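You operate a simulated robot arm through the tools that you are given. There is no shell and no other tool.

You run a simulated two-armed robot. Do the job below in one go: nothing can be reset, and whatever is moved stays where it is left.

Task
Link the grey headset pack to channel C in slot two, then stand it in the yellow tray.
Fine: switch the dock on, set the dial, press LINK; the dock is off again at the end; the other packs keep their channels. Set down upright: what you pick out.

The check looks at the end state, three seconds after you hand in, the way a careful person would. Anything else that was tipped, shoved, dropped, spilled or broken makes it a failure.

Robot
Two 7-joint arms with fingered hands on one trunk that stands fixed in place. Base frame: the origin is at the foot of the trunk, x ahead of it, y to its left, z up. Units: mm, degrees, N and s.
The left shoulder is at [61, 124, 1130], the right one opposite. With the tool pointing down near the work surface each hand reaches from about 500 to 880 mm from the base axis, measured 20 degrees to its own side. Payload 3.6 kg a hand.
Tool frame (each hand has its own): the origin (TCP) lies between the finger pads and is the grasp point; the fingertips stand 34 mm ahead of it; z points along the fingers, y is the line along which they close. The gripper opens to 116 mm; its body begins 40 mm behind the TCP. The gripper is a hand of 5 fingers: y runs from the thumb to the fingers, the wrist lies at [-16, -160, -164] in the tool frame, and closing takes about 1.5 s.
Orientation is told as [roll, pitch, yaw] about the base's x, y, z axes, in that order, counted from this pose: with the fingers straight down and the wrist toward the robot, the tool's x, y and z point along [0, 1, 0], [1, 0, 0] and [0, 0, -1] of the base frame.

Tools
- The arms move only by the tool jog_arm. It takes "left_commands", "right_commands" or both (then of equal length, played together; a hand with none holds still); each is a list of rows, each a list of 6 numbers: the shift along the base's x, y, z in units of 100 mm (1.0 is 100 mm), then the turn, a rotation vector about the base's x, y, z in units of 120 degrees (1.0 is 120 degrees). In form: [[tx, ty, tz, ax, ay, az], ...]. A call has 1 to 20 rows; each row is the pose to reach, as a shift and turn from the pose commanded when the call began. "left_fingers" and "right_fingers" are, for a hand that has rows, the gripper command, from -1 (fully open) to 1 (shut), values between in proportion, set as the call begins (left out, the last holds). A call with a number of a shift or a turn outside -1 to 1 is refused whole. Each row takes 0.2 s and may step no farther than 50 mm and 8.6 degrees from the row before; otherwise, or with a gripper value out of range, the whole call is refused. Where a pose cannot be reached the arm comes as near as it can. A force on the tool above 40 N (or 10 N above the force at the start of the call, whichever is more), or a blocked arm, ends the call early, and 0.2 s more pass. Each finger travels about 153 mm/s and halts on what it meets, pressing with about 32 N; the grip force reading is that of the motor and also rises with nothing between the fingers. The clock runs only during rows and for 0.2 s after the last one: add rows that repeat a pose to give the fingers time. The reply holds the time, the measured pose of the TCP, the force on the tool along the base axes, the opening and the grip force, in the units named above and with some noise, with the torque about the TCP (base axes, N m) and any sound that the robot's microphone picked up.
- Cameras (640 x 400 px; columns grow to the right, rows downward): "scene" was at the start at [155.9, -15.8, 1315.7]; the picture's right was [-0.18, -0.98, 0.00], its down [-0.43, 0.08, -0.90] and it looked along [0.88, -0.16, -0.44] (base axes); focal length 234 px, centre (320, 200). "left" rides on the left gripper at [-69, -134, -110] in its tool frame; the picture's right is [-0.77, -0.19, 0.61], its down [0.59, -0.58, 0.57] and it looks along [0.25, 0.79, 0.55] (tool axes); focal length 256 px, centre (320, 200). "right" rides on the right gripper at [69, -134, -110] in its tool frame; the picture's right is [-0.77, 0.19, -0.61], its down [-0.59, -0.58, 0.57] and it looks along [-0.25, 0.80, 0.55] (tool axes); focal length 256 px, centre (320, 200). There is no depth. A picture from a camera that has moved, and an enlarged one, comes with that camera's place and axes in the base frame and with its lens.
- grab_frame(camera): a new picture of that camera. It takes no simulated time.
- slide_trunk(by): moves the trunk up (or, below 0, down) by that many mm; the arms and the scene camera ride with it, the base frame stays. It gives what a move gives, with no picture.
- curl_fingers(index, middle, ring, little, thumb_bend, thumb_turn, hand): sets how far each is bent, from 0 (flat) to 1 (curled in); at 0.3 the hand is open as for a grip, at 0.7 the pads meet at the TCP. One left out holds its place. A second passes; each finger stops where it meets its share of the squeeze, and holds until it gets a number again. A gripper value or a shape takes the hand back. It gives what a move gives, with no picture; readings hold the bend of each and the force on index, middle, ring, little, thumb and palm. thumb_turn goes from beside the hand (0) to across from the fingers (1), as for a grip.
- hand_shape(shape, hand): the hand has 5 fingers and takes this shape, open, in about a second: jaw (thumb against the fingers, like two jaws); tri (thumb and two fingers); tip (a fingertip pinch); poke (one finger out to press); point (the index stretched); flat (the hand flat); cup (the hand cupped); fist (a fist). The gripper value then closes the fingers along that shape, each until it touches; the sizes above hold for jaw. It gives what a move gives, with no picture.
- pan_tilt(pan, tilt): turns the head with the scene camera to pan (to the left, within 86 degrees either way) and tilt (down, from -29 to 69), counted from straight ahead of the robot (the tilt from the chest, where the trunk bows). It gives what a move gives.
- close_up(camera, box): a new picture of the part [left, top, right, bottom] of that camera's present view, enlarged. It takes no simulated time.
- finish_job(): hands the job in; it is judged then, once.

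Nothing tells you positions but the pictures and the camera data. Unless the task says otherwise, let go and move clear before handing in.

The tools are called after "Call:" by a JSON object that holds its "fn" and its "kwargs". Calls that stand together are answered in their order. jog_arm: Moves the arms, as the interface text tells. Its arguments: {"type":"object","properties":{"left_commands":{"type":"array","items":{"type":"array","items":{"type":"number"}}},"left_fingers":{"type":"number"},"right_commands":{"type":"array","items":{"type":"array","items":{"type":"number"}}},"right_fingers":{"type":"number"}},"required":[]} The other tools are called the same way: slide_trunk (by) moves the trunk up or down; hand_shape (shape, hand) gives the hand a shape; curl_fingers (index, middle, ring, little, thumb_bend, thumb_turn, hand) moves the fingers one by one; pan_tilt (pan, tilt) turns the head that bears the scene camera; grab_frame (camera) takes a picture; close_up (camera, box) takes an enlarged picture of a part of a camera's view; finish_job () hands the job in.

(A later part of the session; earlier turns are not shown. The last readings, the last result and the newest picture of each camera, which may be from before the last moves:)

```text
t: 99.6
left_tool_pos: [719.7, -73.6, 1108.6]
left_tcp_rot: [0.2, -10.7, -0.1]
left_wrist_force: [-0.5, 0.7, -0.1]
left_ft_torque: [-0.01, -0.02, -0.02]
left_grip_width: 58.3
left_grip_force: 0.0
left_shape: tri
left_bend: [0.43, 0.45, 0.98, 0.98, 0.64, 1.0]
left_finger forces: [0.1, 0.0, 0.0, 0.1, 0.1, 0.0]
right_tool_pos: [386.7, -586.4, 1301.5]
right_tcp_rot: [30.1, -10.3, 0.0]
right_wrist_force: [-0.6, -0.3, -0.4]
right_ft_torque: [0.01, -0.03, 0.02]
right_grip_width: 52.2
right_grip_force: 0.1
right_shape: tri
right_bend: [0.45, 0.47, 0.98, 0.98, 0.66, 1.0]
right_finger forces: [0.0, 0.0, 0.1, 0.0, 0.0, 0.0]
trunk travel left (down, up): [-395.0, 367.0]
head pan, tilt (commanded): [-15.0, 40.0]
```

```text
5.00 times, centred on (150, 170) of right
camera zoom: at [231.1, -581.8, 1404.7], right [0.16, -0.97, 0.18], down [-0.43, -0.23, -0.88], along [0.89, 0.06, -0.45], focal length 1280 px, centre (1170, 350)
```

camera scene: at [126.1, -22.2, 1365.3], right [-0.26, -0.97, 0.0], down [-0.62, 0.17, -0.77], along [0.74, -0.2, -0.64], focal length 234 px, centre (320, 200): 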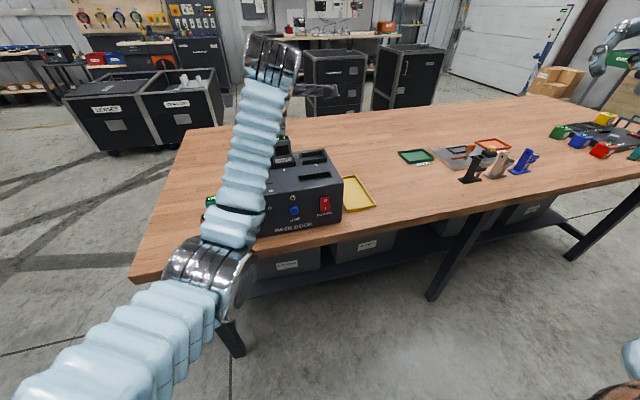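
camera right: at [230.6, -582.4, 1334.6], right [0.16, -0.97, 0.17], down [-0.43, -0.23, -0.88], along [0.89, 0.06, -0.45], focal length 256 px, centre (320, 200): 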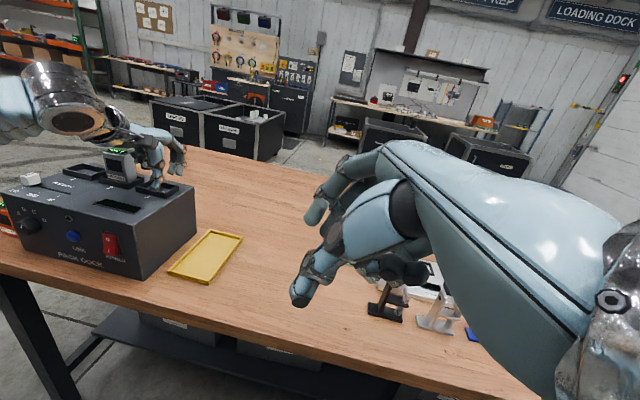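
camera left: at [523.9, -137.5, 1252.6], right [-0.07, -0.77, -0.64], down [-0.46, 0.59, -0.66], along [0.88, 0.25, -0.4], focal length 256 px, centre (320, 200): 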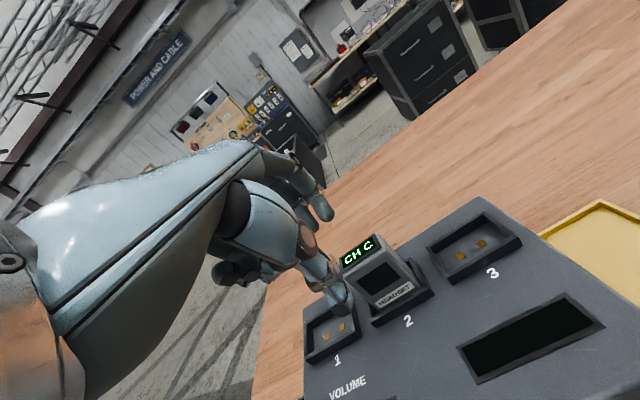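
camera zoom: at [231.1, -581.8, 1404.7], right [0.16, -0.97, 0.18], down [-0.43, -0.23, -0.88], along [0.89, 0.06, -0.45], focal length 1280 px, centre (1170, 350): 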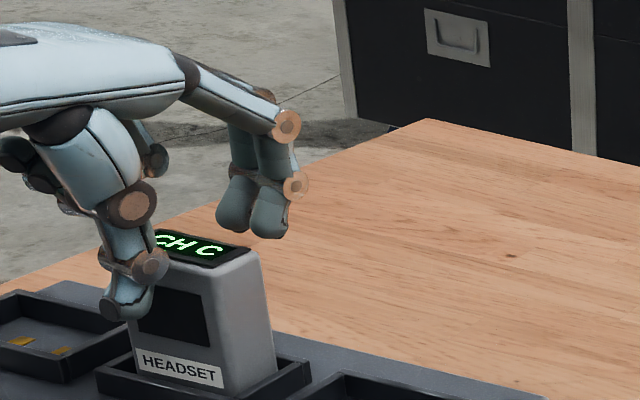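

Call:
{"fn": "jog_arm", "kwargs": {"left_commands": [[0, 0, -0.08, 0, 0, 0], [0, 0, -0.16, 0, 0, 0], [0, 0, -0.24, 0, 0, 0], [0, 0, -0.3, 0, 0, 0]]}}

Call:
{"fn": "close_up", "kwargs": {"camera": "left", "box": [220, 160, 420, 330]}}

Call:
{"fn": "close_up", "kwargs": {"camera": "right", "box": [110, 130, 190, 210]}}

```text
t: 100.6
left_tool_pos: [720.3, -73.9, 1087.4]
left_tcp_rot: [0.2, -11.5, -0.2]
left_wrist_force: [-0.8, 1.7, 24.4]
left_ft_torque: [0.67, 0.37, 0.01]
left_grip_width: 58.1
left_grip_force: 0.0
left_shape: tri
left_bend: [0.43, 0.45, 1.0, 0.98, 0.64, 1.0]
left_finger forces: [0.1, 0.0, 27.6, 0.1, 0.1, 0.0]
right_tool_pos: [383.3, -584.6, 1303.1]
right_tcp_rot: [30.0, -10.6, 0.1]
right_wrist_force: [-0.3, -0.7, 0.3]
right_ft_torque: [-0.02, 0.01, 0.0]
right_grip_width: 52.0
right_grip_force: 0.0
right_shape: tri
right_bend: [0.45, 0.47, 0.98, 0.98, 0.66, 1.0]
right_finger forces: [0.0, 0.1, 0.0, 0.0, 0.0, 0.0]
trunk travel left (down, up): [-395.0, 367.0]
head pan, tilt (commanded): [-15.0, 40.0]
```

```text
2.35 times, centred on (320, 245) of left
camera zoom: at [566.1, -142.2, 1168.7], right [-0.06, -0.77, -0.64], down [-0.45, 0.59, -0.67], along [0.89, 0.25, -0.38], focal length 602 px, centre (320, 94)
```

zoom: 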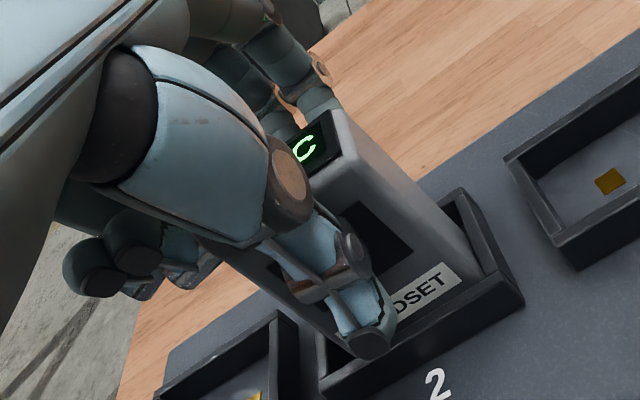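

```text
5.00 times, centred on (150, 170) of right
camera zoom: at [227.3, -580.9, 1406.2], right [0.16, -0.97, 0.18], down [-0.42, -0.23, -0.88], along [0.89, 0.06, -0.45], focal length 1280 px, centre (1170, 350)
```

zoom: 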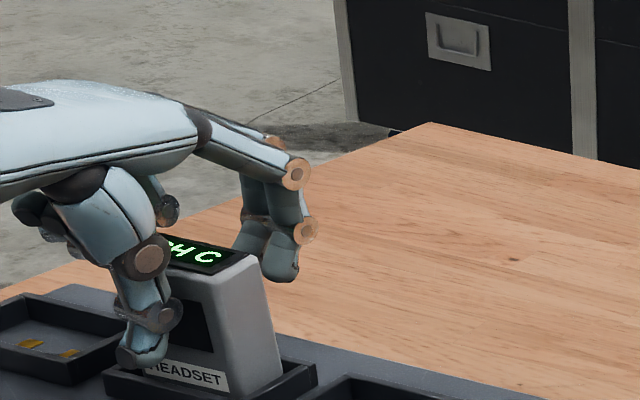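

The curled ring finger pressed on the pack's top-left edge because the hand is slightly too far right. I'll go up, shift 10 mm left and try again.

Call:
{"fn": "jog_arm", "kwargs": {"left_commands": [[0, 0, 0.1, 0, 0, 0], [0, 0, 0.22, 0, 0, 0], [0, 0.05, 0.25, 0, 0, 0], [0, 0.1, 0.25, 0, 0, 0]]}}

Call:
{"fn": "close_up", "kwargs": {"camera": "left", "box": [220, 160, 420, 330]}}

Call:
{"fn": "close_up", "kwargs": {"camera": "right", "box": [110, 130, 190, 210]}}

```text
t: 101.6
left_tool_pos: [721.3, -62.7, 1104.0]
left_tcp_rot: [0.3, -10.6, -0.2]
left_wrist_force: [-0.4, -0.3, 0.4]
left_ft_torque: [0.01, 0.0, -0.01]
left_grip_width: 58.6
left_grip_force: 0.1
left_shape: tri
left_bend: [0.43, 0.45, 0.98, 0.98, 0.64, 1.0]
left_finger forces: [0.0, 0.0, 0.0, 0.0, 0.0, 0.0]
right_tool_pos: [387.6, -584.4, 1300.9]
right_tcp_rot: [30.0, -10.3, 0.1]
right_wrist_force: [-0.7, 0.4, -0.1]
right_ft_torque: [0.0, 0.0, -0.02]
right_grip_width: 52.4
right_grip_force: 0.0
right_shape: tri
right_bend: [0.45, 0.47, 0.98, 0.98, 0.66, 1.0]
right_finger forces: [0.0, 0.0, 0.0, 0.1, 0.0, 0.1]
trunk travel left (down, up): [-395.0, 367.0]
head pan, tilt (commanded): [-15.0, 40.0]
```

```text
2.35 times, centred on (320, 245) of left
camera zoom: at [570.3, -132.2, 1187.8], right [-0.07, -0.77, -0.64], down [-0.46, 0.59, -0.66], along [0.88, 0.25, -0.4], focal length 602 px, centre (320, 94)
```

zoom: 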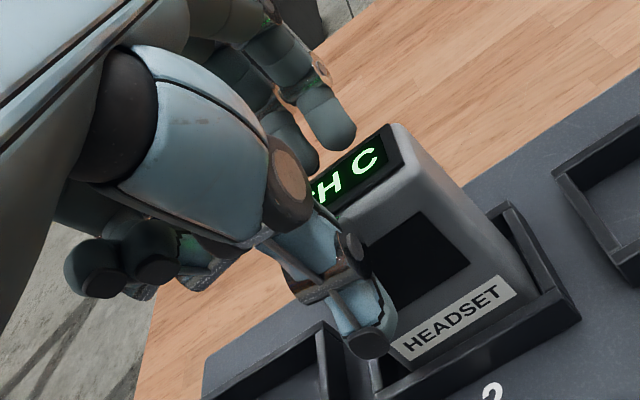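

```text
5.00 times, centred on (150, 170) of right
camera zoom: at [231.1, -581.8, 1404.7], right [0.16, -0.97, 0.18], down [-0.43, -0.23, -0.88], along [0.89, 0.06, -0.45], focal length 1280 px, centre (1170, 350)
```

zoom: 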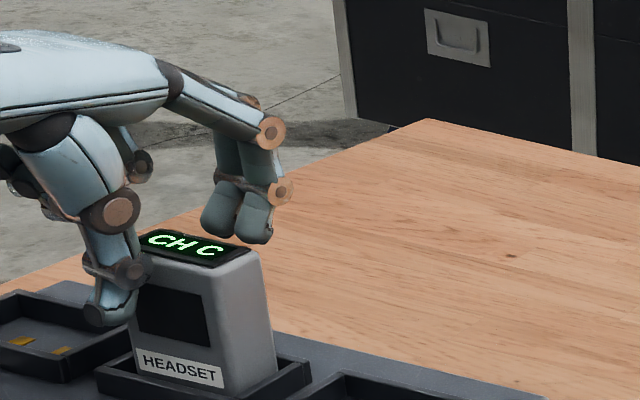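

Call:
{"fn": "jog_arm", "kwargs": {"left_commands": [[0, -0.015, -0.07, 0, 0, 0], [0, -0.015, -0.14, 0, 0, 0], [0, -0.015, -0.2, 0, 0, 0], [0, -0.015, -0.25, 0, 0, 0]]}}

Call:
{"fn": "close_up", "kwargs": {"camera": "left", "box": [220, 160, 420, 330]}}

Call:
{"fn": "close_up", "kwargs": {"camera": "right", "box": [110, 130, 190, 210]}}

```text
t: 102.6
left_tool_pos: [721.4, -65.7, 1079.8]
left_tcp_rot: [0.0, -10.8, -0.1]
left_wrist_force: [0.1, 1.0, -0.1]
left_ft_torque: [0.02, 0.03, 0.0]
left_grip_width: 58.4
left_grip_force: 0.0
left_shape: tri
left_bend: [0.43, 0.45, 0.98, 0.98, 0.64, 1.0]
left_finger forces: [0.0, 0.0, 0.4, 0.0, 0.0, 0.0]
right_tool_pos: [388.0, -586.0, 1300.1]
right_tcp_rot: [30.1, -10.4, 0.0]
right_wrist_force: [-0.3, 1.0, 0.7]
right_ft_torque: [-0.01, -0.01, -0.04]
right_grip_width: 52.5
right_grip_force: 0.1
right_shape: tri
right_bend: [0.45, 0.47, 0.98, 0.98, 0.66, 1.0]
right_finger forces: [0.0, 0.0, 0.1, 0.0, 0.0, 0.0]
trunk travel left (down, up): [-395.0, 367.0]
head pan, tilt (commanded): [-15.0, 40.0]
```

```text
2.35 times, centred on (320, 245) of left
camera zoom: at [569.3, -133.9, 1162.5], right [-0.07, -0.77, -0.64], down [-0.46, 0.59, -0.66], along [0.88, 0.25, -0.4], focal length 602 px, centre (320, 94)
```

zoom: 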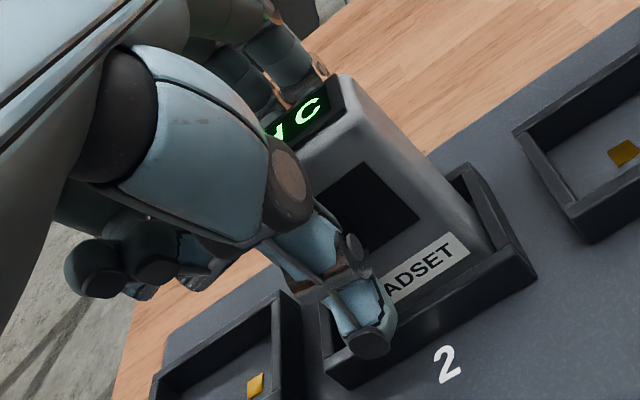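

```text
5.00 times, centred on (150, 170) of right
camera zoom: at [231.0, -581.6, 1404.8], right [0.16, -0.97, 0.18], down [-0.43, -0.23, -0.88], along [0.89, 0.06, -0.45], focal length 1280 px, centre (1170, 350)
```

zoom: 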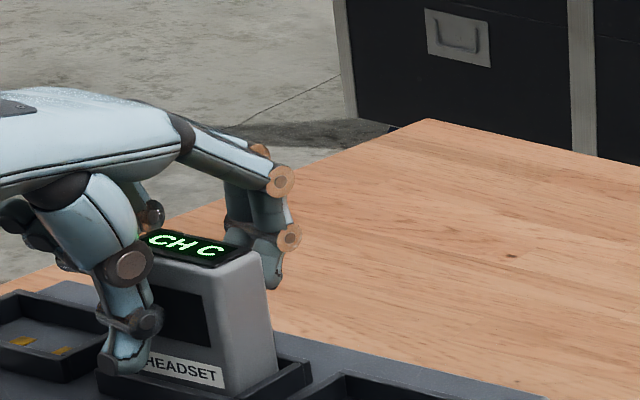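

The fingers are around the pack with no ring-finger pressure. I'll close the grip.

Call:
{"fn": "jog_arm", "kwargs": {"left_commands": [[0, 0, 0, 0, 0, 0], [0, 0, 0, 0, 0, 0], [0, 0, 0, 0, 0, 0], [0, 0, 0, 0, 0, 0], [0, 0, 0, 0, 0, 0], [0, 0, 0, 0, 0, 0]], "left_fingers": 1.0}}

Call:
{"fn": "close_up", "kwargs": {"camera": "left", "box": [220, 160, 420, 330]}}

Call:
{"fn": "close_up", "kwargs": {"camera": "right", "box": [110, 130, 190, 210]}}

```text
t: 104.0
left_tool_pos: [721.1, -65.3, 1079.6]
left_tcp_rot: [0.3, -10.7, 0.0]
left_wrist_force: [1.0, 1.1, 2.0]
left_ft_torque: [0.03, -0.1, 0.01]
left_grip_width: 25.4
left_grip_force: 32.2
left_shape: tri
left_bend: [0.62, 0.61, 1.0, 1.0, 0.7, 1.0]
left_finger forces: [19.6, 18.7, 0.0, 0.0, 37.7, 0.0]
right_tool_pos: [386.6, -585.9, 1300.3]
right_tcp_rot: [30.1, -10.4, 0.0]
right_wrist_force: [0.6, 0.4, 0.0]
right_ft_torque: [-0.01, 0.0, 0.02]
right_grip_width: 52.1
right_grip_force: 0.0
right_shape: tri
right_bend: [0.45, 0.47, 0.98, 0.98, 0.66, 1.0]
right_finger forces: [0.1, 0.0, 0.1, 0.0, 0.0, 0.0]
trunk travel left (down, up): [-395.0, 367.0]
head pan, tilt (commanded): [-15.0, 40.0]
```

```text
2.35 times, centred on (320, 245) of left
camera zoom: at [569.3, -134.0, 1162.6], right [-0.07, -0.77, -0.64], down [-0.46, 0.59, -0.66], along [0.88, 0.25, -0.4], focal length 602 px, centre (320, 94)
```

zoom: 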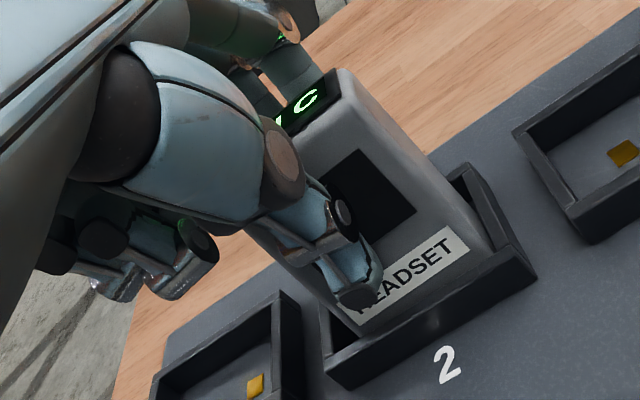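

```text
5.00 times, centred on (150, 170) of right
camera zoom: at [230.9, -581.8, 1404.8], right [0.16, -0.97, 0.18], down [-0.43, -0.23, -0.88], along [0.89, 0.06, -0.45], focal length 1280 px, centre (1170, 350)
```

zoom: 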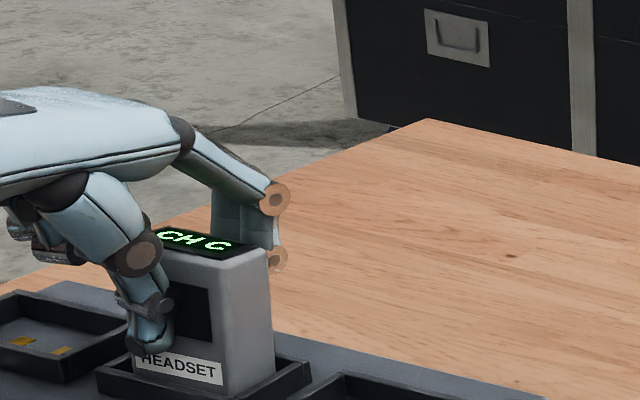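

Firm grip. I'll lift the pack straight out of the slot.

Call:
{"fn": "jog_arm", "kwargs": {"left_commands": [[0, 0, 0.05, 0, 0, 0], [0, 0, 0.12, 0, 0, 0], [0, 0, 0.22, 0, 0, 0], [0, 0, 0.35, 0, 0, 0], [0, 0, 0.5, 0, 0, 0], [0, 0, 0.6, 0, 0, 0]]}}

Call:
{"fn": "close_up", "kwargs": {"camera": "left", "box": [220, 160, 420, 360]}}

Call:
{"fn": "close_up", "kwargs": {"camera": "right", "box": [80, 90, 220, 220]}}

```text
t: 105.4
left_tool_pos: [721.6, -65.2, 1138.1]
left_tcp_rot: [0.2, -10.5, 0.0]
left_wrist_force: [-0.8, 0.5, -1.4]
left_ft_torque: [0.06, 0.0, 0.02]
left_grip_width: 25.2
left_grip_force: 32.5
left_shape: tri
left_bend: [0.63, 0.61, 1.0, 1.0, 0.7, 1.0]
left_finger forces: [19.6, 18.6, 0.0, 0.0, 38.1, 0.1]
right_tool_pos: [386.1, -586.7, 1300.7]
right_tcp_rot: [30.1, -10.4, 0.0]
right_wrist_force: [-0.6, 0.4, -0.1]
right_ft_torque: [0.01, -0.06, 0.01]
right_grip_width: 52.3
right_grip_force: 0.1
right_shape: tri
right_bend: [0.45, 0.47, 0.98, 0.98, 0.66, 1.0]
right_finger forces: [0.0, 0.0, 0.0, 0.0, 0.0, 0.0]
trunk travel left (down, up): [-395.0, 367.0]
head pan, tilt (commanded): [-15.0, 40.0]
```

```text
2.00 times, centred on (320, 260) of left
camera zoom: at [570.4, -134.2, 1222.2], right [-0.07, -0.77, -0.64], down [-0.46, 0.59, -0.66], along [0.88, 0.25, -0.4], focal length 512 px, centre (320, 80)
```

zoom: 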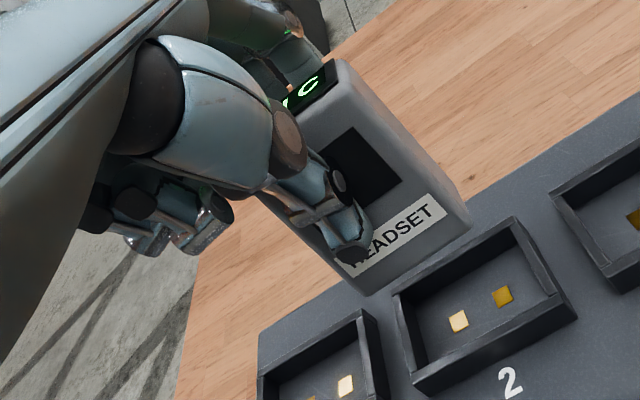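

```text
3.08 times, centred on (150, 155) of right
camera zoom: at [231.1, -581.9, 1404.7], right [0.16, -0.97, 0.18], down [-0.43, -0.23, -0.88], along [0.89, 0.06, -0.45], focal length 788 px, centre (843, 338)
```

zoom: 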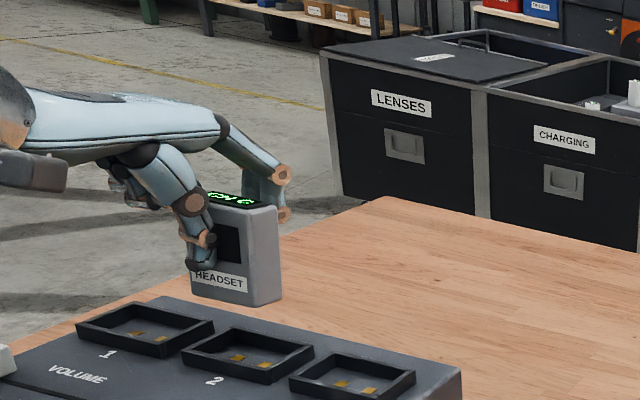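

Call:
{"fn": "close_up", "kwargs": {"camera": "right", "box": [110, 125, 160, 170]}}

Call:
{"fn": "close_up", "kwargs": {"camera": "left", "box": [280, 175, 410, 315]}}

```text
8.89 times, centred on (135, 148) of right
camera zoom: at [231.1, -581.9, 1404.7], right [0.16, -0.97, 0.18], down [-0.43, -0.23, -0.88], along [0.89, 0.06, -0.45], focal length 2276 px, centre (1964, 667)
```

zoom: 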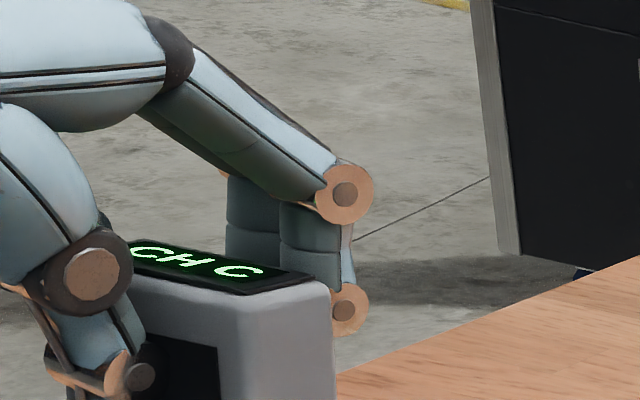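

```text
2.86 times, centred on (345, 245) of left
camera zoom: at [570.4, -134.2, 1222.2], right [-0.07, -0.77, -0.64], down [-0.46, 0.59, -0.66], along [0.88, 0.25, -0.4], focal length 731 px, centre (249, 71)
```

zoom: 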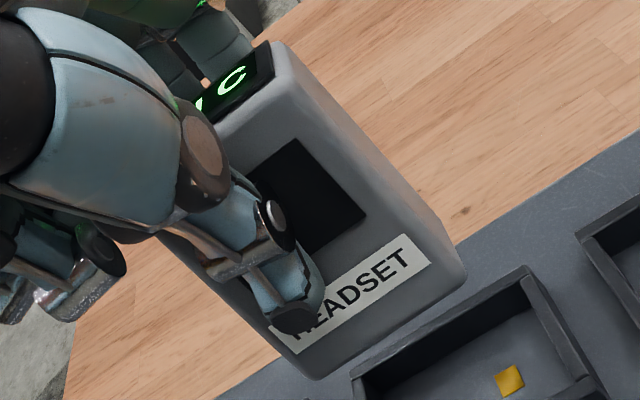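

The pack is out and reads CH C. Edge measurements show it leaning about 6° in pitch and 2–3° in roll. I'll correct that with the wrist and add a small −5° yaw that helps reach, then check.

Call:
{"fn": "jog_arm", "kwargs": {"left_commands": [[0, -0.05, 0.05, 0.007, -0.018, -0.014], [0, -0.1, 0.1, 0.014, -0.036, -0.028], [-0.05, -0.15, 0.1, 0.0208, -0.0542, -0.0417]]}}

Call:
{"fn": "close_up", "kwargs": {"camera": "right", "box": [100, 120, 170, 185]}}

Call:
{"fn": "close_up", "kwargs": {"camera": "left", "box": [280, 175, 410, 315]}}

```text
t: 106.2
left_tool_pos: [717.4, -80.8, 1148.5]
left_tcp_rot: [3.1, -17.0, -5.9]
left_wrist_force: [0.1, 0.8, -1.5]
left_ft_torque: [0.03, 0.04, -0.03]
left_grip_width: 25.2
left_grip_force: 31.3
left_shape: tri
left_bend: [0.63, 0.61, 1.0, 1.0, 0.7, 1.0]
left_finger forces: [19.5, 18.7, 0.1, 0.0, 38.3, 0.1]
right_tool_pos: [386.7, -585.5, 1300.8]
right_tcp_rot: [30.0, -10.3, 0.0]
right_wrist_force: [0.2, 0.2, 0.5]
right_ft_torque: [0.0, 0.0, -0.05]
right_grip_width: 52.5
right_grip_force: 0.0
right_shape: tri
right_bend: [0.45, 0.47, 0.98, 0.98, 0.66, 1.0]
right_finger forces: [0.0, 0.0, 0.0, 0.0, 0.1, 0.1]
trunk travel left (down, up): [-395.0, 367.0]
head pan, tilt (commanded): [-15.0, 40.0]
```

```text
6.15 times, centred on (135, 152) of right
camera zoom: at [231.0, -581.9, 1404.7], right [0.16, -0.97, 0.18], down [-0.43, -0.23, -0.88], along [0.89, 0.06, -0.45], focal length 1575 px, centre (1458, 492)
```

zoom: 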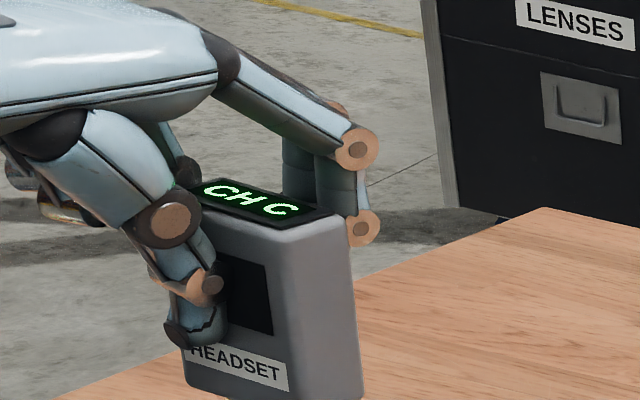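

```text
2.86 times, centred on (345, 245) of left
camera zoom: at [550.8, -138.5, 1211.2], right [-0.06, -0.73, -0.68], down [-0.33, 0.66, -0.68], along [0.94, 0.18, -0.28], focal length 731 px, centre (249, 71)
```

zoom: 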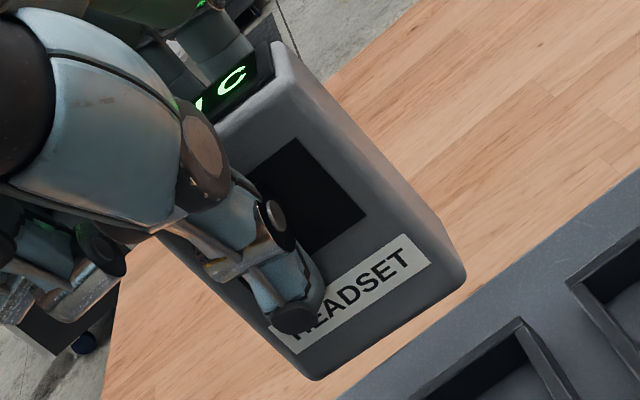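

The pack is now within about 2° of vertical. I'll carry it across toward the tray in small segments, watching for reach warnings.

Call:
{"fn": "jog_arm", "kwargs": {"left_commands": [[-0.08, -0.2, 0, -0.003, 0, 0], [-0.16, -0.4, 0, -0.006, 0, 0], [-0.25, -0.6, 0, -0.0083, 0, 0], [-0.3, -0.8, 0, -0.0083, 0, 0]]}}

Call:
{"fn": "jog_arm", "kwargs": {"left_commands": [[-0.1, -0.2, 0, 0, 0, 0], [-0.2, -0.4, 0, 0, 0, 0], [-0.3, -0.6, 0, 0, 0, 0], [-0.35, -0.75, 0, 0, 0, 0]]}}

Call:
{"fn": "grab_frame", "kwargs": {"camera": "right"}}

Call:
{"fn": "grab_frame", "kwargs": {"camera": "left"}}

```text
t: 107.2
left_tool_pos: [687.8, -160.8, 1148.6]
left_tcp_rot: [2.1, -17.0, -5.5]
left_wrist_force: [-0.5, 0.2, -1.6]
left_ft_torque: [0.01, 0.02, 0.02]
left_grip_width: 25.1
left_grip_force: 31.9
left_shape: tri
left_bend: [0.63, 0.61, 1.0, 1.0, 0.7, 1.0]
left_finger forces: [19.5, 18.8, 0.0, 0.0, 38.2, 0.0]
right_tool_pos: [387.7, -587.3, 1300.7]
right_tcp_rot: [30.2, -10.4, 0.0]
right_wrist_force: [-0.4, 0.3, -0.1]
right_ft_torque: [0.03, -0.01, 0.01]
right_grip_width: 52.2
right_grip_force: 0.0
right_shape: tri
right_bend: [0.45, 0.47, 0.98, 0.98, 0.66, 1.0]
right_finger forces: [0.0, 0.0, 0.0, 0.1, 0.0, 0.0]
trunk travel left (down, up): [-395.0, 367.0]
head pan, tilt (commanded): [-15.0, 40.0]
```

```text
t: 108.2
left_tool_pos: [658.7, -230.0, 1147.7]
left_tcp_rot: [2.3, -17.3, -4.8]
left_wrist_force: [0.0, 0.0, -0.7]
left_ft_torque: [0.04, -0.03, -0.02]
left_grip_width: 25.1
left_grip_force: 31.5
left_shape: tri
left_bend: [0.63, 0.61, 1.0, 1.0, 0.7, 1.0]
left_finger forces: [19.6, 18.8, 0.1, 0.1, 38.4, 0.1]
right_tool_pos: [388.5, -587.6, 1300.9]
right_tcp_rot: [30.2, -10.5, 0.0]
right_wrist_force: [-1.1, -0.2, -0.4]
right_ft_torque: [0.01, -0.01, 0.0]
right_grip_width: 52.2
right_grip_force: 0.0
right_shape: tri
right_bend: [0.45, 0.47, 0.98, 0.98, 0.66, 1.0]
right_finger forces: [0.0, 0.1, 0.1, 0.0, 0.0, 0.0]
trunk travel left (down, up): [-395.0, 367.0]
head pan, tilt (commanded): [-15.0, 40.0]
```

```text
taken
camera right: at [231.3, -583.3, 1404.2], right [0.16, -0.97, 0.17], down [-0.43, -0.23, -0.88], along [0.89, 0.06, -0.45], focal length 256 px, centre (320, 200)
```

right: 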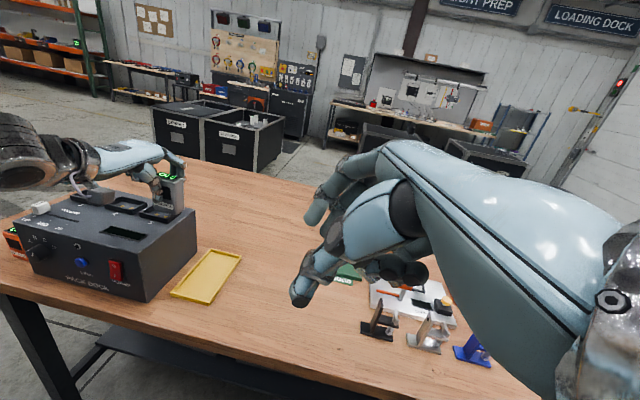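

```text
taken
camera left: at [493.1, -289.8, 1210.8], right [-0.05, -0.74, -0.67], down [-0.34, 0.64, -0.69], along [0.94, 0.19, -0.28], focal length 256 px, centre (320, 200)
```

left: 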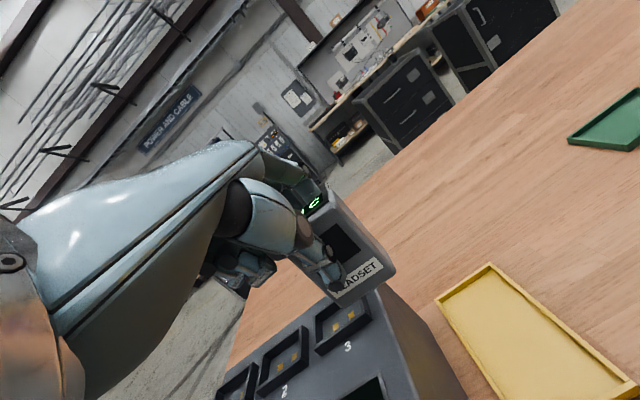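

Call:
{"fn": "jog_arm", "kwargs": {"left_commands": [[0, 0, 0, 0, 0, 0], [0, 0, 0, 0, 0, 0]]}}

Call:
{"fn": "pan_tilt", "kwargs": {"pan": -20, "tilt": 30}}

Call:
{"fn": "grab_frame", "kwargs": {"camera": "scene"}}

```text
t: 108.8
left_tool_pos: [660.0, -228.0, 1149.5]
left_tcp_rot: [2.3, -17.2, -4.7]
left_wrist_force: [0.2, -0.7, -0.8]
left_ft_torque: [0.01, 0.01, -0.03]
left_grip_width: 25.4
left_grip_force: 31.9
left_shape: tri
left_bend: [0.63, 0.61, 1.0, 1.0, 0.7, 1.0]
left_finger forces: [19.5, 18.6, 0.0, 0.1, 38.3, 0.0]
right_tool_pos: [387.5, -587.4, 1301.2]
right_tcp_rot: [30.0, -10.4, 0.0]
right_wrist_force: [-0.3, 0.4, 0.0]
right_ft_torque: [-0.03, -0.03, -0.02]
right_grip_width: 52.1
right_grip_force: 0.1
right_shape: tri
right_bend: [0.45, 0.47, 0.98, 0.98, 0.66, 1.0]
right_finger forces: [0.0, 0.0, 0.0, 0.1, 0.0, 0.0]
trunk travel left (down, up): [-395.0, 367.0]
head pan, tilt (commanded): [-15.0, 40.0]
```

```text
t: 109.5
left_tool_pos: [658.9, -228.7, 1149.8]
left_tcp_rot: [2.2, -17.4, -4.7]
left_wrist_force: [0.1, -0.4, -2.7]
left_ft_torque: [0.0, 0.03, 0.02]
left_grip_width: 25.1
left_grip_force: 31.6
left_shape: tri
left_bend: [0.63, 0.61, 1.0, 1.0, 0.7, 1.0]
left_finger forces: [19.5, 18.7, 0.0, 0.1, 38.3, 0.0]
right_tool_pos: [386.7, -585.4, 1301.0]
right_tcp_rot: [30.1, -10.3, 0.0]
right_wrist_force: [-0.5, 0.4, -0.1]
right_ft_torque: [0.01, -0.02, 0.01]
right_grip_width: 52.2
right_grip_force: 0.0
right_shape: tri
right_bend: [0.45, 0.47, 0.98, 0.98, 0.66, 1.0]
right_finger forces: [0.0, 0.0, 0.0, 0.0, 0.1, 0.1]
trunk travel left (down, up): [-395.0, 367.0]
head pan, tilt (commanded): [-20.0, 30.0]
```

```text
taken
camera scene: at [129.2, -31.5, 1380.6], right [-0.34, -0.94, 0.0], down [-0.47, 0.17, -0.87], along [0.81, -0.3, -0.5], focal length 234 px, centre (320, 200)
```

scene: 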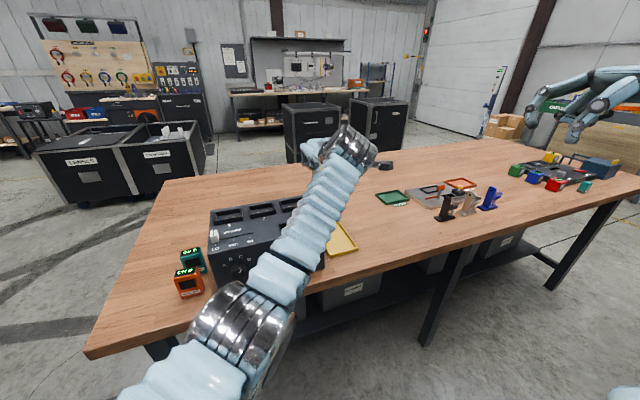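

The left arm settles about 7 mm short here, probably because the upper arm is touching the chest. It won't reach the tray. The right arm can reach slot three and the tray, so I'll set the pack in slot three (the dock is off) and let the right hand take it from there. I'm moving back over slot three.

Call:
{"fn": "jog_arm", "kwargs": {"left_commands": [[0.15, 0.2, 0, 0, 0, 0.01], [0.3, 0.4, 0, 0, 0, 0.02], [0.45, 0.6, 0, 0, 0, 0.03], [0.6, 0.8, 0, 0, 0, 0.0417], [0.69, 0.85, 0, 0, 0, 0.046]]}}

Call:
{"fn": "grab_frame", "kwargs": {"camera": "left"}}

Call:
{"fn": "close_up", "kwargs": {"camera": "right", "box": [90, 110, 230, 240]}}

Call:
{"fn": "close_up", "kwargs": {"camera": "left", "box": [270, 170, 430, 380]}}

```text
t: 110.7
left_tool_pos: [721.0, -152.2, 1148.7]
left_tcp_rot: [2.1, -17.0, 0.0]
left_wrist_force: [0.2, 0.1, -1.1]
left_ft_torque: [0.02, -0.01, 0.01]
left_grip_width: 25.5
left_grip_force: 31.9
left_shape: tri
left_bend: [0.63, 0.61, 1.0, 1.0, 0.7, 1.0]
left_finger forces: [19.6, 18.7, 0.0, 0.1, 38.2, 0.0]
right_tool_pos: [386.8, -585.8, 1301.0]
right_tcp_rot: [30.1, -10.4, 0.0]
right_wrist_force: [0.3, 0.5, 0.0]
right_ft_torque: [-0.02, 0.01, -0.01]
right_grip_width: 52.5
right_grip_force: 0.0
right_shape: tri
right_bend: [0.45, 0.47, 0.98, 0.98, 0.66, 1.0]
right_finger forces: [0.1, 0.0, 0.1, 0.0, 0.1, 0.0]
trunk travel left (down, up): [-395.0, 367.0]
head pan, tilt (commanded): [-20.0, 30.0]
```

```text
taken
camera left: at [561.9, -223.7, 1212.4], right [0.01, -0.75, -0.67], down [-0.39, 0.61, -0.69], along [0.92, 0.27, -0.29], focal length 256 px, centre (320, 200)
```

left: 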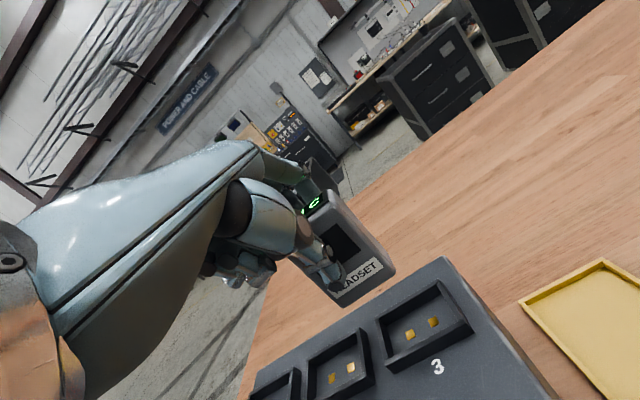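

```text
3.08 times, centred on (160, 175) of right
camera zoom: at [231.6, -582.2, 1404.5], right [0.16, -0.97, 0.17], down [-0.43, -0.23, -0.88], along [0.89, 0.06, -0.45], focal length 788 px, centre (812, 277)
```

zoom: 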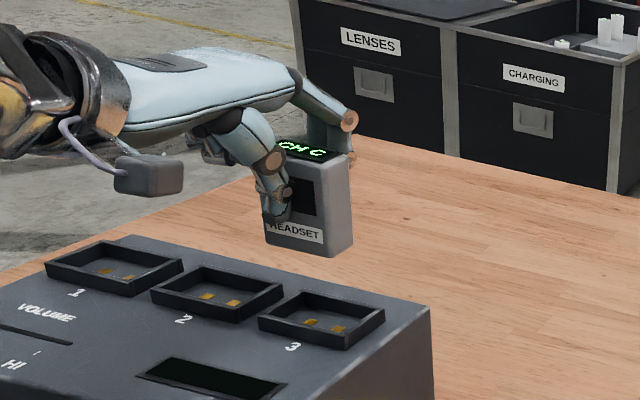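

```text
1.90 times, centred on (350, 275) of left
camera zoom: at [561.9, -223.7, 1212.4], right [0.01, -0.75, -0.67], down [-0.39, 0.61, -0.69], along [0.92, 0.27, -0.29], focal length 488 px, centre (263, 57)
```

zoom: 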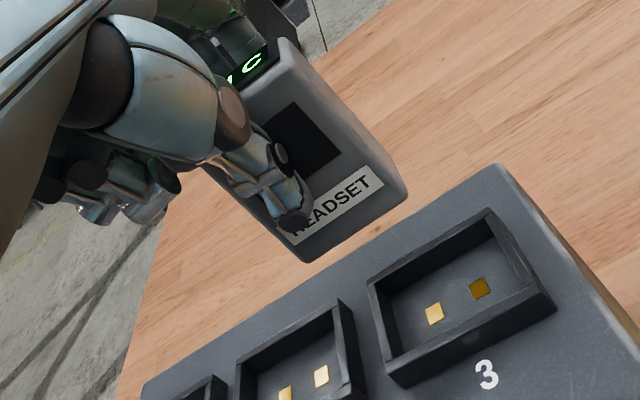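

The pack base is about 7–8 mm off slot three's centre in both directions. I'll shift it, lower to just above the collar and re-measure.

Call:
{"fn": "jog_arm", "kwargs": {"left_commands": [[-0.04, -0.04, 0, 0, 0, 0], [-0.07, -0.07, -0.1, 0, 0, 0], [-0.07, -0.07, -0.22, 0, 0, 0], [-0.07, -0.07, -0.34, 0, 0, 0], [-0.07, -0.07, -0.44, 0, 0, 0]]}}

Call:
{"fn": "close_up", "kwargs": {"camera": "left", "box": [280, 200, 440, 360]}}

Call:
{"fn": "close_up", "kwargs": {"camera": "right", "box": [120, 130, 200, 210]}}

```text
t: 111.9
left_tool_pos: [715.2, -157.7, 1104.0]
left_tcp_rot: [2.1, -17.1, -0.1]
left_wrist_force: [-0.2, 0.7, -1.9]
left_ft_torque: [-0.01, 0.0, -0.03]
left_grip_width: 25.1
left_grip_force: 32.2
left_shape: tri
left_bend: [0.63, 0.61, 1.0, 1.0, 0.7, 1.0]
left_finger forces: [19.5, 18.7, 0.0, 0.0, 38.2, 0.0]
right_tool_pos: [388.1, -585.7, 1301.5]
right_tcp_rot: [30.1, -10.4, 0.0]
right_wrist_force: [-0.8, -0.1, 0.3]
right_ft_torque: [0.01, 0.03, -0.01]
right_grip_width: 52.3
right_grip_force: 0.1
right_shape: tri
right_bend: [0.45, 0.47, 0.98, 0.98, 0.66, 1.0]
right_finger forces: [0.1, 0.1, 0.0, 0.0, 0.1, 0.0]
trunk travel left (down, up): [-395.0, 367.0]
head pan, tilt (commanded): [-20.0, 30.0]
```

```text
2.50 times, centred on (360, 280) of left
camera zoom: at [555.0, -230.7, 1168.6], right [0.01, -0.75, -0.66], down [-0.39, 0.61, -0.69], along [0.92, 0.27, -0.29], focal length 640 px, centre (220, 0)
```

zoom: 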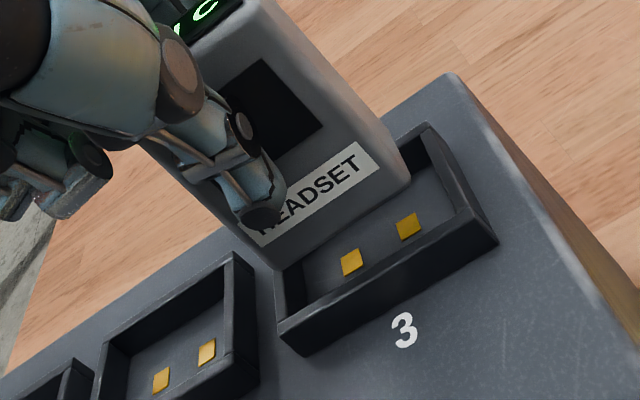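

```text
5.00 times, centred on (160, 170) of right
camera zoom: at [231.4, -582.0, 1404.6], right [0.16, -0.97, 0.17], down [-0.43, -0.23, -0.88], along [0.89, 0.06, -0.45], focal length 1280 px, centre (1120, 350)
```

zoom: 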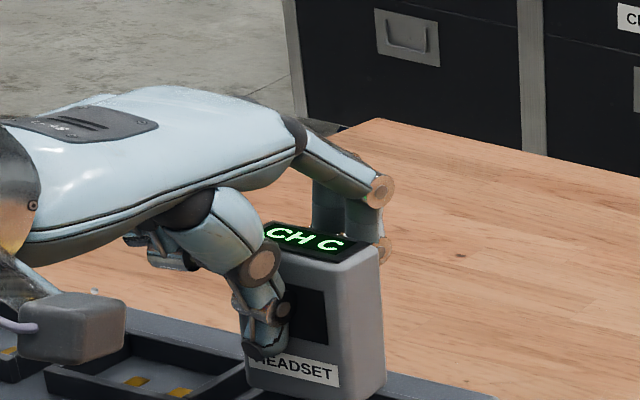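

The base is now centred over slot three within about 2 mm. I'll lower to the collar and check once more.

Call:
{"fn": "jog_arm", "kwargs": {"left_commands": [[0, -0.01, -0.04, 0, 0, 0], [0, -0.01, -0.08, 0, 0, 0], [0, -0.01, -0.12, 0, 0, 0]]}}

Call:
{"fn": "close_up", "kwargs": {"camera": "left", "box": [280, 200, 440, 360]}}

Call:
{"fn": "close_up", "kwargs": {"camera": "right", "box": [130, 150, 200, 220]}}

```text
t: 112.7
left_tool_pos: [714.0, -159.1, 1091.8]
left_tcp_rot: [1.9, -17.1, 0.0]
left_wrist_force: [-0.3, -1.4, -1.6]
left_ft_torque: [0.02, 0.03, -0.04]
left_grip_width: 25.1
left_grip_force: 31.9
left_shape: tri
left_bend: [0.63, 0.61, 1.0, 1.0, 0.7, 1.0]
left_finger forces: [19.5, 18.7, 0.0, 0.0, 38.3, 0.0]
right_tool_pos: [386.5, -585.0, 1300.3]
right_tcp_rot: [30.1, -10.4, 0.0]
right_wrist_force: [-0.3, 0.2, -0.4]
right_ft_torque: [-0.01, -0.01, -0.02]
right_grip_width: 52.3
right_grip_force: 0.1
right_shape: tri
right_bend: [0.45, 0.47, 0.98, 0.98, 0.66, 1.0]
right_finger forces: [0.0, 0.1, 0.0, 0.0, 0.1, 0.1]
trunk travel left (down, up): [-395.0, 367.0]
head pan, tilt (commanded): [-20.0, 30.0]
```

```text
2.50 times, centred on (360, 280) of left
camera zoom: at [555.1, -231.3, 1156.5], right [0.01, -0.75, -0.66], down [-0.39, 0.61, -0.69], along [0.92, 0.27, -0.29], focal length 640 px, centre (220, 0)
```

zoom: 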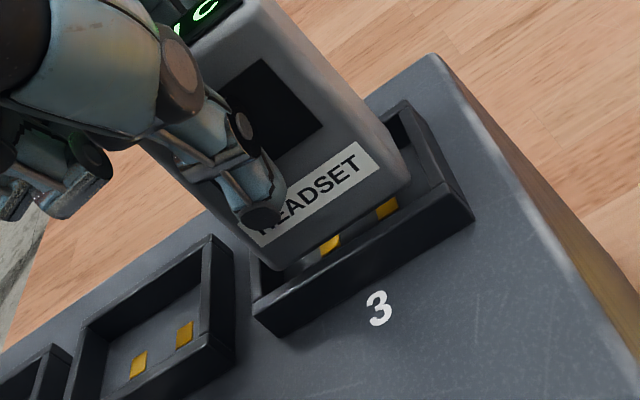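

```text
5.71 times, centred on (165, 185) of right
camera zoom: at [231.3, -582.1, 1404.6], right [0.16, -0.97, 0.17], down [-0.43, -0.23, -0.88], along [0.89, 0.06, -0.45], focal length 1463 px, centre (1206, 286)
```

zoom: 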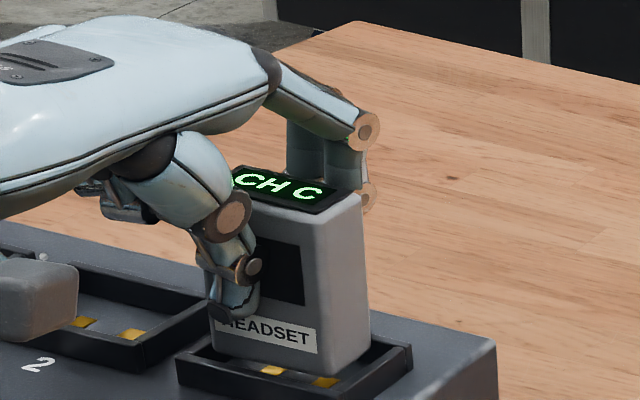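

Call:
{"fn": "jog_arm", "kwargs": {"left_commands": [[-0.015, -0.01, 0, 0, 0, 0], [-0.025, -0.02, 0, 0, 0, 0], [-0.025, -0.02, -0.03, 0, 0, 0], [-0.025, -0.02, -0.06, 0, 0, 0], [-0.025, -0.02, -0.08, 0, 0, 0]]}}

Call:
{"fn": "close_up", "kwargs": {"camera": "left", "box": [280, 200, 440, 360]}}

Call:
{"fn": "close_up", "kwargs": {"camera": "right", "box": [130, 150, 200, 220]}}

```text
t: 113.9
left_tool_pos: [710.3, -158.5, 1090.1]
left_tcp_rot: [1.8, -17.7, 0.0]
left_wrist_force: [3.7, 0.5, 19.0]
left_ft_torque: [-0.1, -0.05, 0.0]
left_grip_width: 23.3
left_grip_force: 31.7
left_shape: tri
left_bend: [0.63, 0.61, 1.0, 1.0, 0.7, 1.0]
left_finger forces: [22.3, 21.8, 0.0, 0.0, 40.6, 0.1]
right_tool_pos: [384.6, -586.5, 1302.7]
right_tcp_rot: [29.9, -10.5, 0.1]
right_wrist_force: [0.8, 0.4, -0.2]
right_ft_torque: [-0.01, -0.01, 0.02]
right_grip_width: 52.3
right_grip_force: 0.0
right_shape: tri
right_bend: [0.45, 0.47, 0.98, 0.98, 0.66, 1.0]
right_finger forces: [0.0, 0.0, 0.0, 0.0, 0.0, 0.0]
trunk travel left (down, up): [-395.0, 367.0]
head pan, tilt (commanded): [-20.0, 30.0]
```

```text
2.50 times, centred on (360, 280) of left
camera zoom: at [550.2, -232.0, 1152.6], right [0.02, -0.75, -0.66], down [-0.38, 0.61, -0.7], along [0.92, 0.27, -0.28], focal length 640 px, centre (220, 0)
```

zoom: 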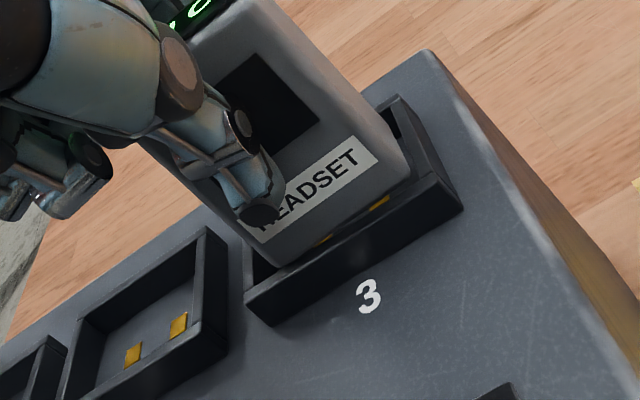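

```text
5.71 times, centred on (165, 185) of right
camera zoom: at [229.3, -581.0, 1405.7], right [0.16, -0.97, 0.18], down [-0.42, -0.23, -0.88], along [0.89, 0.06, -0.45], focal length 1463 px, centre (1206, 286)
```

zoom: 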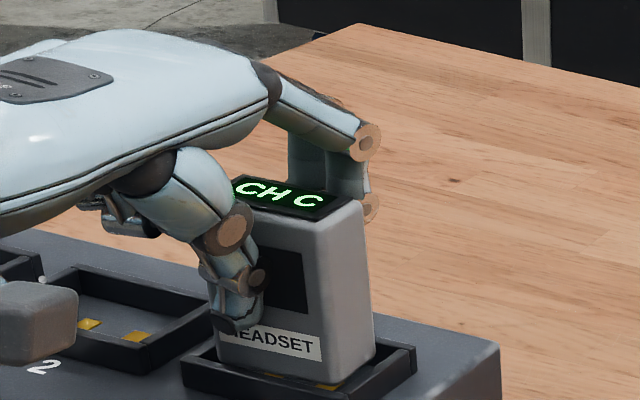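

It touched a collar edge instead of dropping in (19 N at collar height). I'll look closely at the base to see which wall it hit.

Call:
{"fn": "close_up", "kwargs": {"camera": "right", "box": [148, 182, 182, 212]}}

Call:
{"fn": "close_up", "kwargs": {"camera": "left", "box": [325, 215, 405, 290]}}

```text
13.33 times, centred on (165, 197) of right
camera zoom: at [229.3, -581.0, 1405.7], right [0.16, -0.97, 0.18], down [-0.42, -0.23, -0.88], along [0.89, 0.06, -0.45], focal length 3413 px, centre (2387, 240)
```

zoom: 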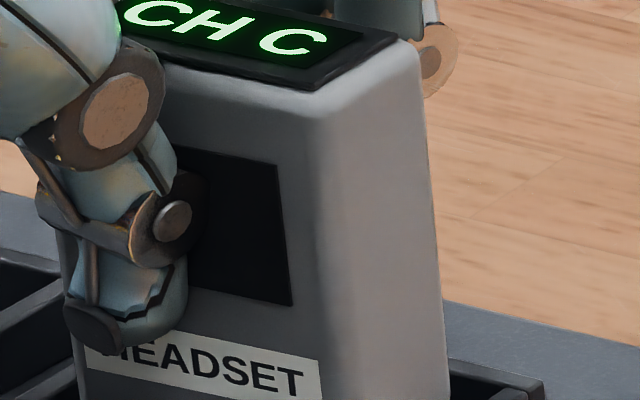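

```text
5.33 times, centred on (365, 252) of left
camera zoom: at [550.2, -232.0, 1152.6], right [0.02, -0.75, -0.66], down [-0.38, 0.61, -0.7], along [0.92, 0.27, -0.28], focal length 1365 px, centre (80, -80)
```

zoom: 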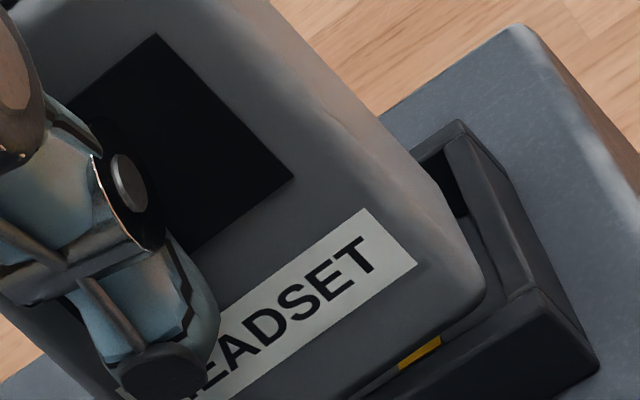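

Call:
{"fn": "close_up", "kwargs": {"camera": "right", "box": [142, 198, 186, 226]}}

```text
14.29 times, centred on (164, 212) of right
camera zoom: at [229.3, -581.0, 1405.7], right [0.16, -0.97, 0.18], down [-0.42, -0.23, -0.88], along [0.89, 0.06, -0.45], focal length 3657 px, centre (2549, 29)
```

zoom: 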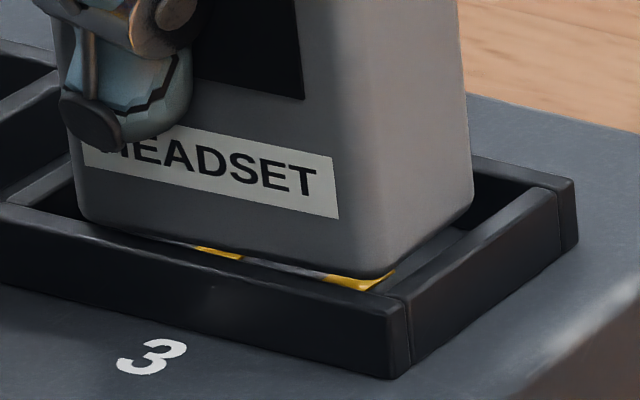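

This view is very clear: the pack's front-left bottom corner is on the front wall (about 1 mm of gap there, 9 mm at the back), with a slight yaw. I'll raise it, shift +4 mm in x and +3 mm left, and turn −3° in yaw.

Call:
{"fn": "jog_arm", "kwargs": {"left_commands": [[0, 0, 0.08, 0, 0, 0], [0, 0, 0.14, 0, 0, 0], [0.02, 0.015, 0.14, 0, 0, -0.0125], [0.04, 0.03, 0.14, 0, 0, -0.025]]}}

Call:
{"fn": "close_up", "kwargs": {"camera": "right", "box": [142, 193, 186, 221]}}

Call:
{"fn": "close_up", "kwargs": {"camera": "left", "box": [280, 200, 440, 360]}}

```text
t: 114.9
left_tool_pos: [716.2, -158.2, 1096.5]
left_tcp_rot: [1.9, -17.0, -3.0]
left_wrist_force: [-0.1, 0.9, -2.5]
left_ft_torque: [0.01, 0.04, -0.02]
left_grip_width: 23.0
left_grip_force: 32.0
left_shape: tri
left_bend: [0.63, 0.61, 1.0, 1.0, 0.7, 1.0]
left_finger forces: [20.2, 19.4, 0.0, 0.0, 39.4, 0.1]
right_tool_pos: [387.1, -586.3, 1301.1]
right_tcp_rot: [30.1, -10.3, 0.0]
right_wrist_force: [-0.1, 0.5, 0.2]
right_ft_torque: [0.02, -0.01, 0.0]
right_grip_width: 52.1
right_grip_force: 0.1
right_shape: tri
right_bend: [0.45, 0.47, 0.98, 0.98, 0.66, 1.0]
right_finger forces: [0.0, 0.0, 0.0, 0.0, 0.1, 0.1]
trunk travel left (down, up): [-395.0, 367.0]
head pan, tilt (commanded): [-20.0, 30.0]
```

```text
14.29 times, centred on (164, 207) of right
camera zoom: at [231.2, -582.0, 1404.6], right [0.16, -0.97, 0.17], down [-0.43, -0.23, -0.88], along [0.89, 0.06, -0.45], focal length 3657 px, centre (2549, 100)
```

zoom: 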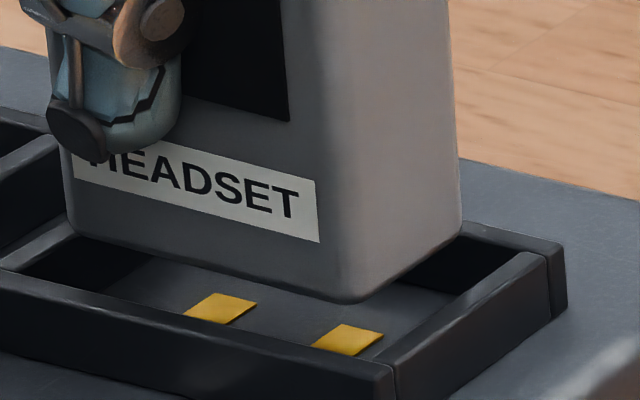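

```text
2.50 times, centred on (360, 280) of left
camera zoom: at [552.7, -222.1, 1161.5], right [-0.03, -0.75, -0.66], down [-0.36, 0.63, -0.69], along [0.93, 0.22, -0.29], focal length 640 px, centre (220, 0)
```

zoom: 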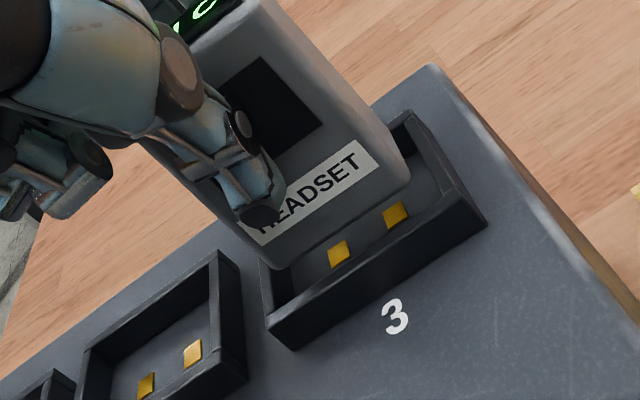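

Now the base looks centred, with roughly 5–6 mm of gap on every side. I'll lower it slowly.

Call:
{"fn": "jog_arm", "kwargs": {"left_commands": [[0, 0, -0.03, 0, 0, 0], [0, 0, -0.06, 0, 0, 0], [0, 0, -0.09, 0, 0, 0], [0, 0, -0.11, 0, 0, 0]]}}

Call:
{"fn": "close_up", "kwargs": {"camera": "right", "box": [142, 198, 186, 226]}}

```text
t: 115.9
left_tool_pos: [716.0, -156.8, 1086.3]
left_tcp_rot: [2.0, -17.0, -2.9]
left_wrist_force: [-0.1, 0.7, -2.0]
left_ft_torque: [0.02, 0.02, 0.02]
left_grip_width: 23.2
left_grip_force: 32.0
left_shape: tri
left_bend: [0.63, 0.61, 1.0, 1.0, 0.7, 1.0]
left_finger forces: [20.2, 19.2, 0.1, 0.0, 39.6, 0.1]
right_tool_pos: [386.5, -586.0, 1300.4]
right_tcp_rot: [30.1, -10.3, 0.0]
right_wrist_force: [0.6, 0.5, -0.4]
right_ft_torque: [-0.03, -0.02, -0.01]
right_grip_width: 52.4
right_grip_force: 0.1
right_shape: tri
right_bend: [0.45, 0.47, 0.98, 0.98, 0.66, 1.0]
right_finger forces: [0.1, 0.0, 0.0, 0.0, 0.0, 0.0]
trunk travel left (down, up): [-395.0, 367.0]
head pan, tilt (commanded): [-20.0, 30.0]
```

```text
14.29 times, centred on (164, 212) of right
camera zoom: at [231.3, -582.0, 1404.6], right [0.16, -0.97, 0.17], down [-0.43, -0.23, -0.88], along [0.89, 0.06, -0.45], focal length 3657 px, centre (2549, 29)
```

zoom: 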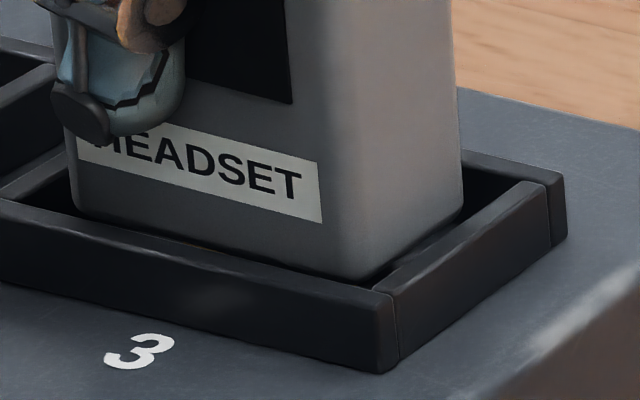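

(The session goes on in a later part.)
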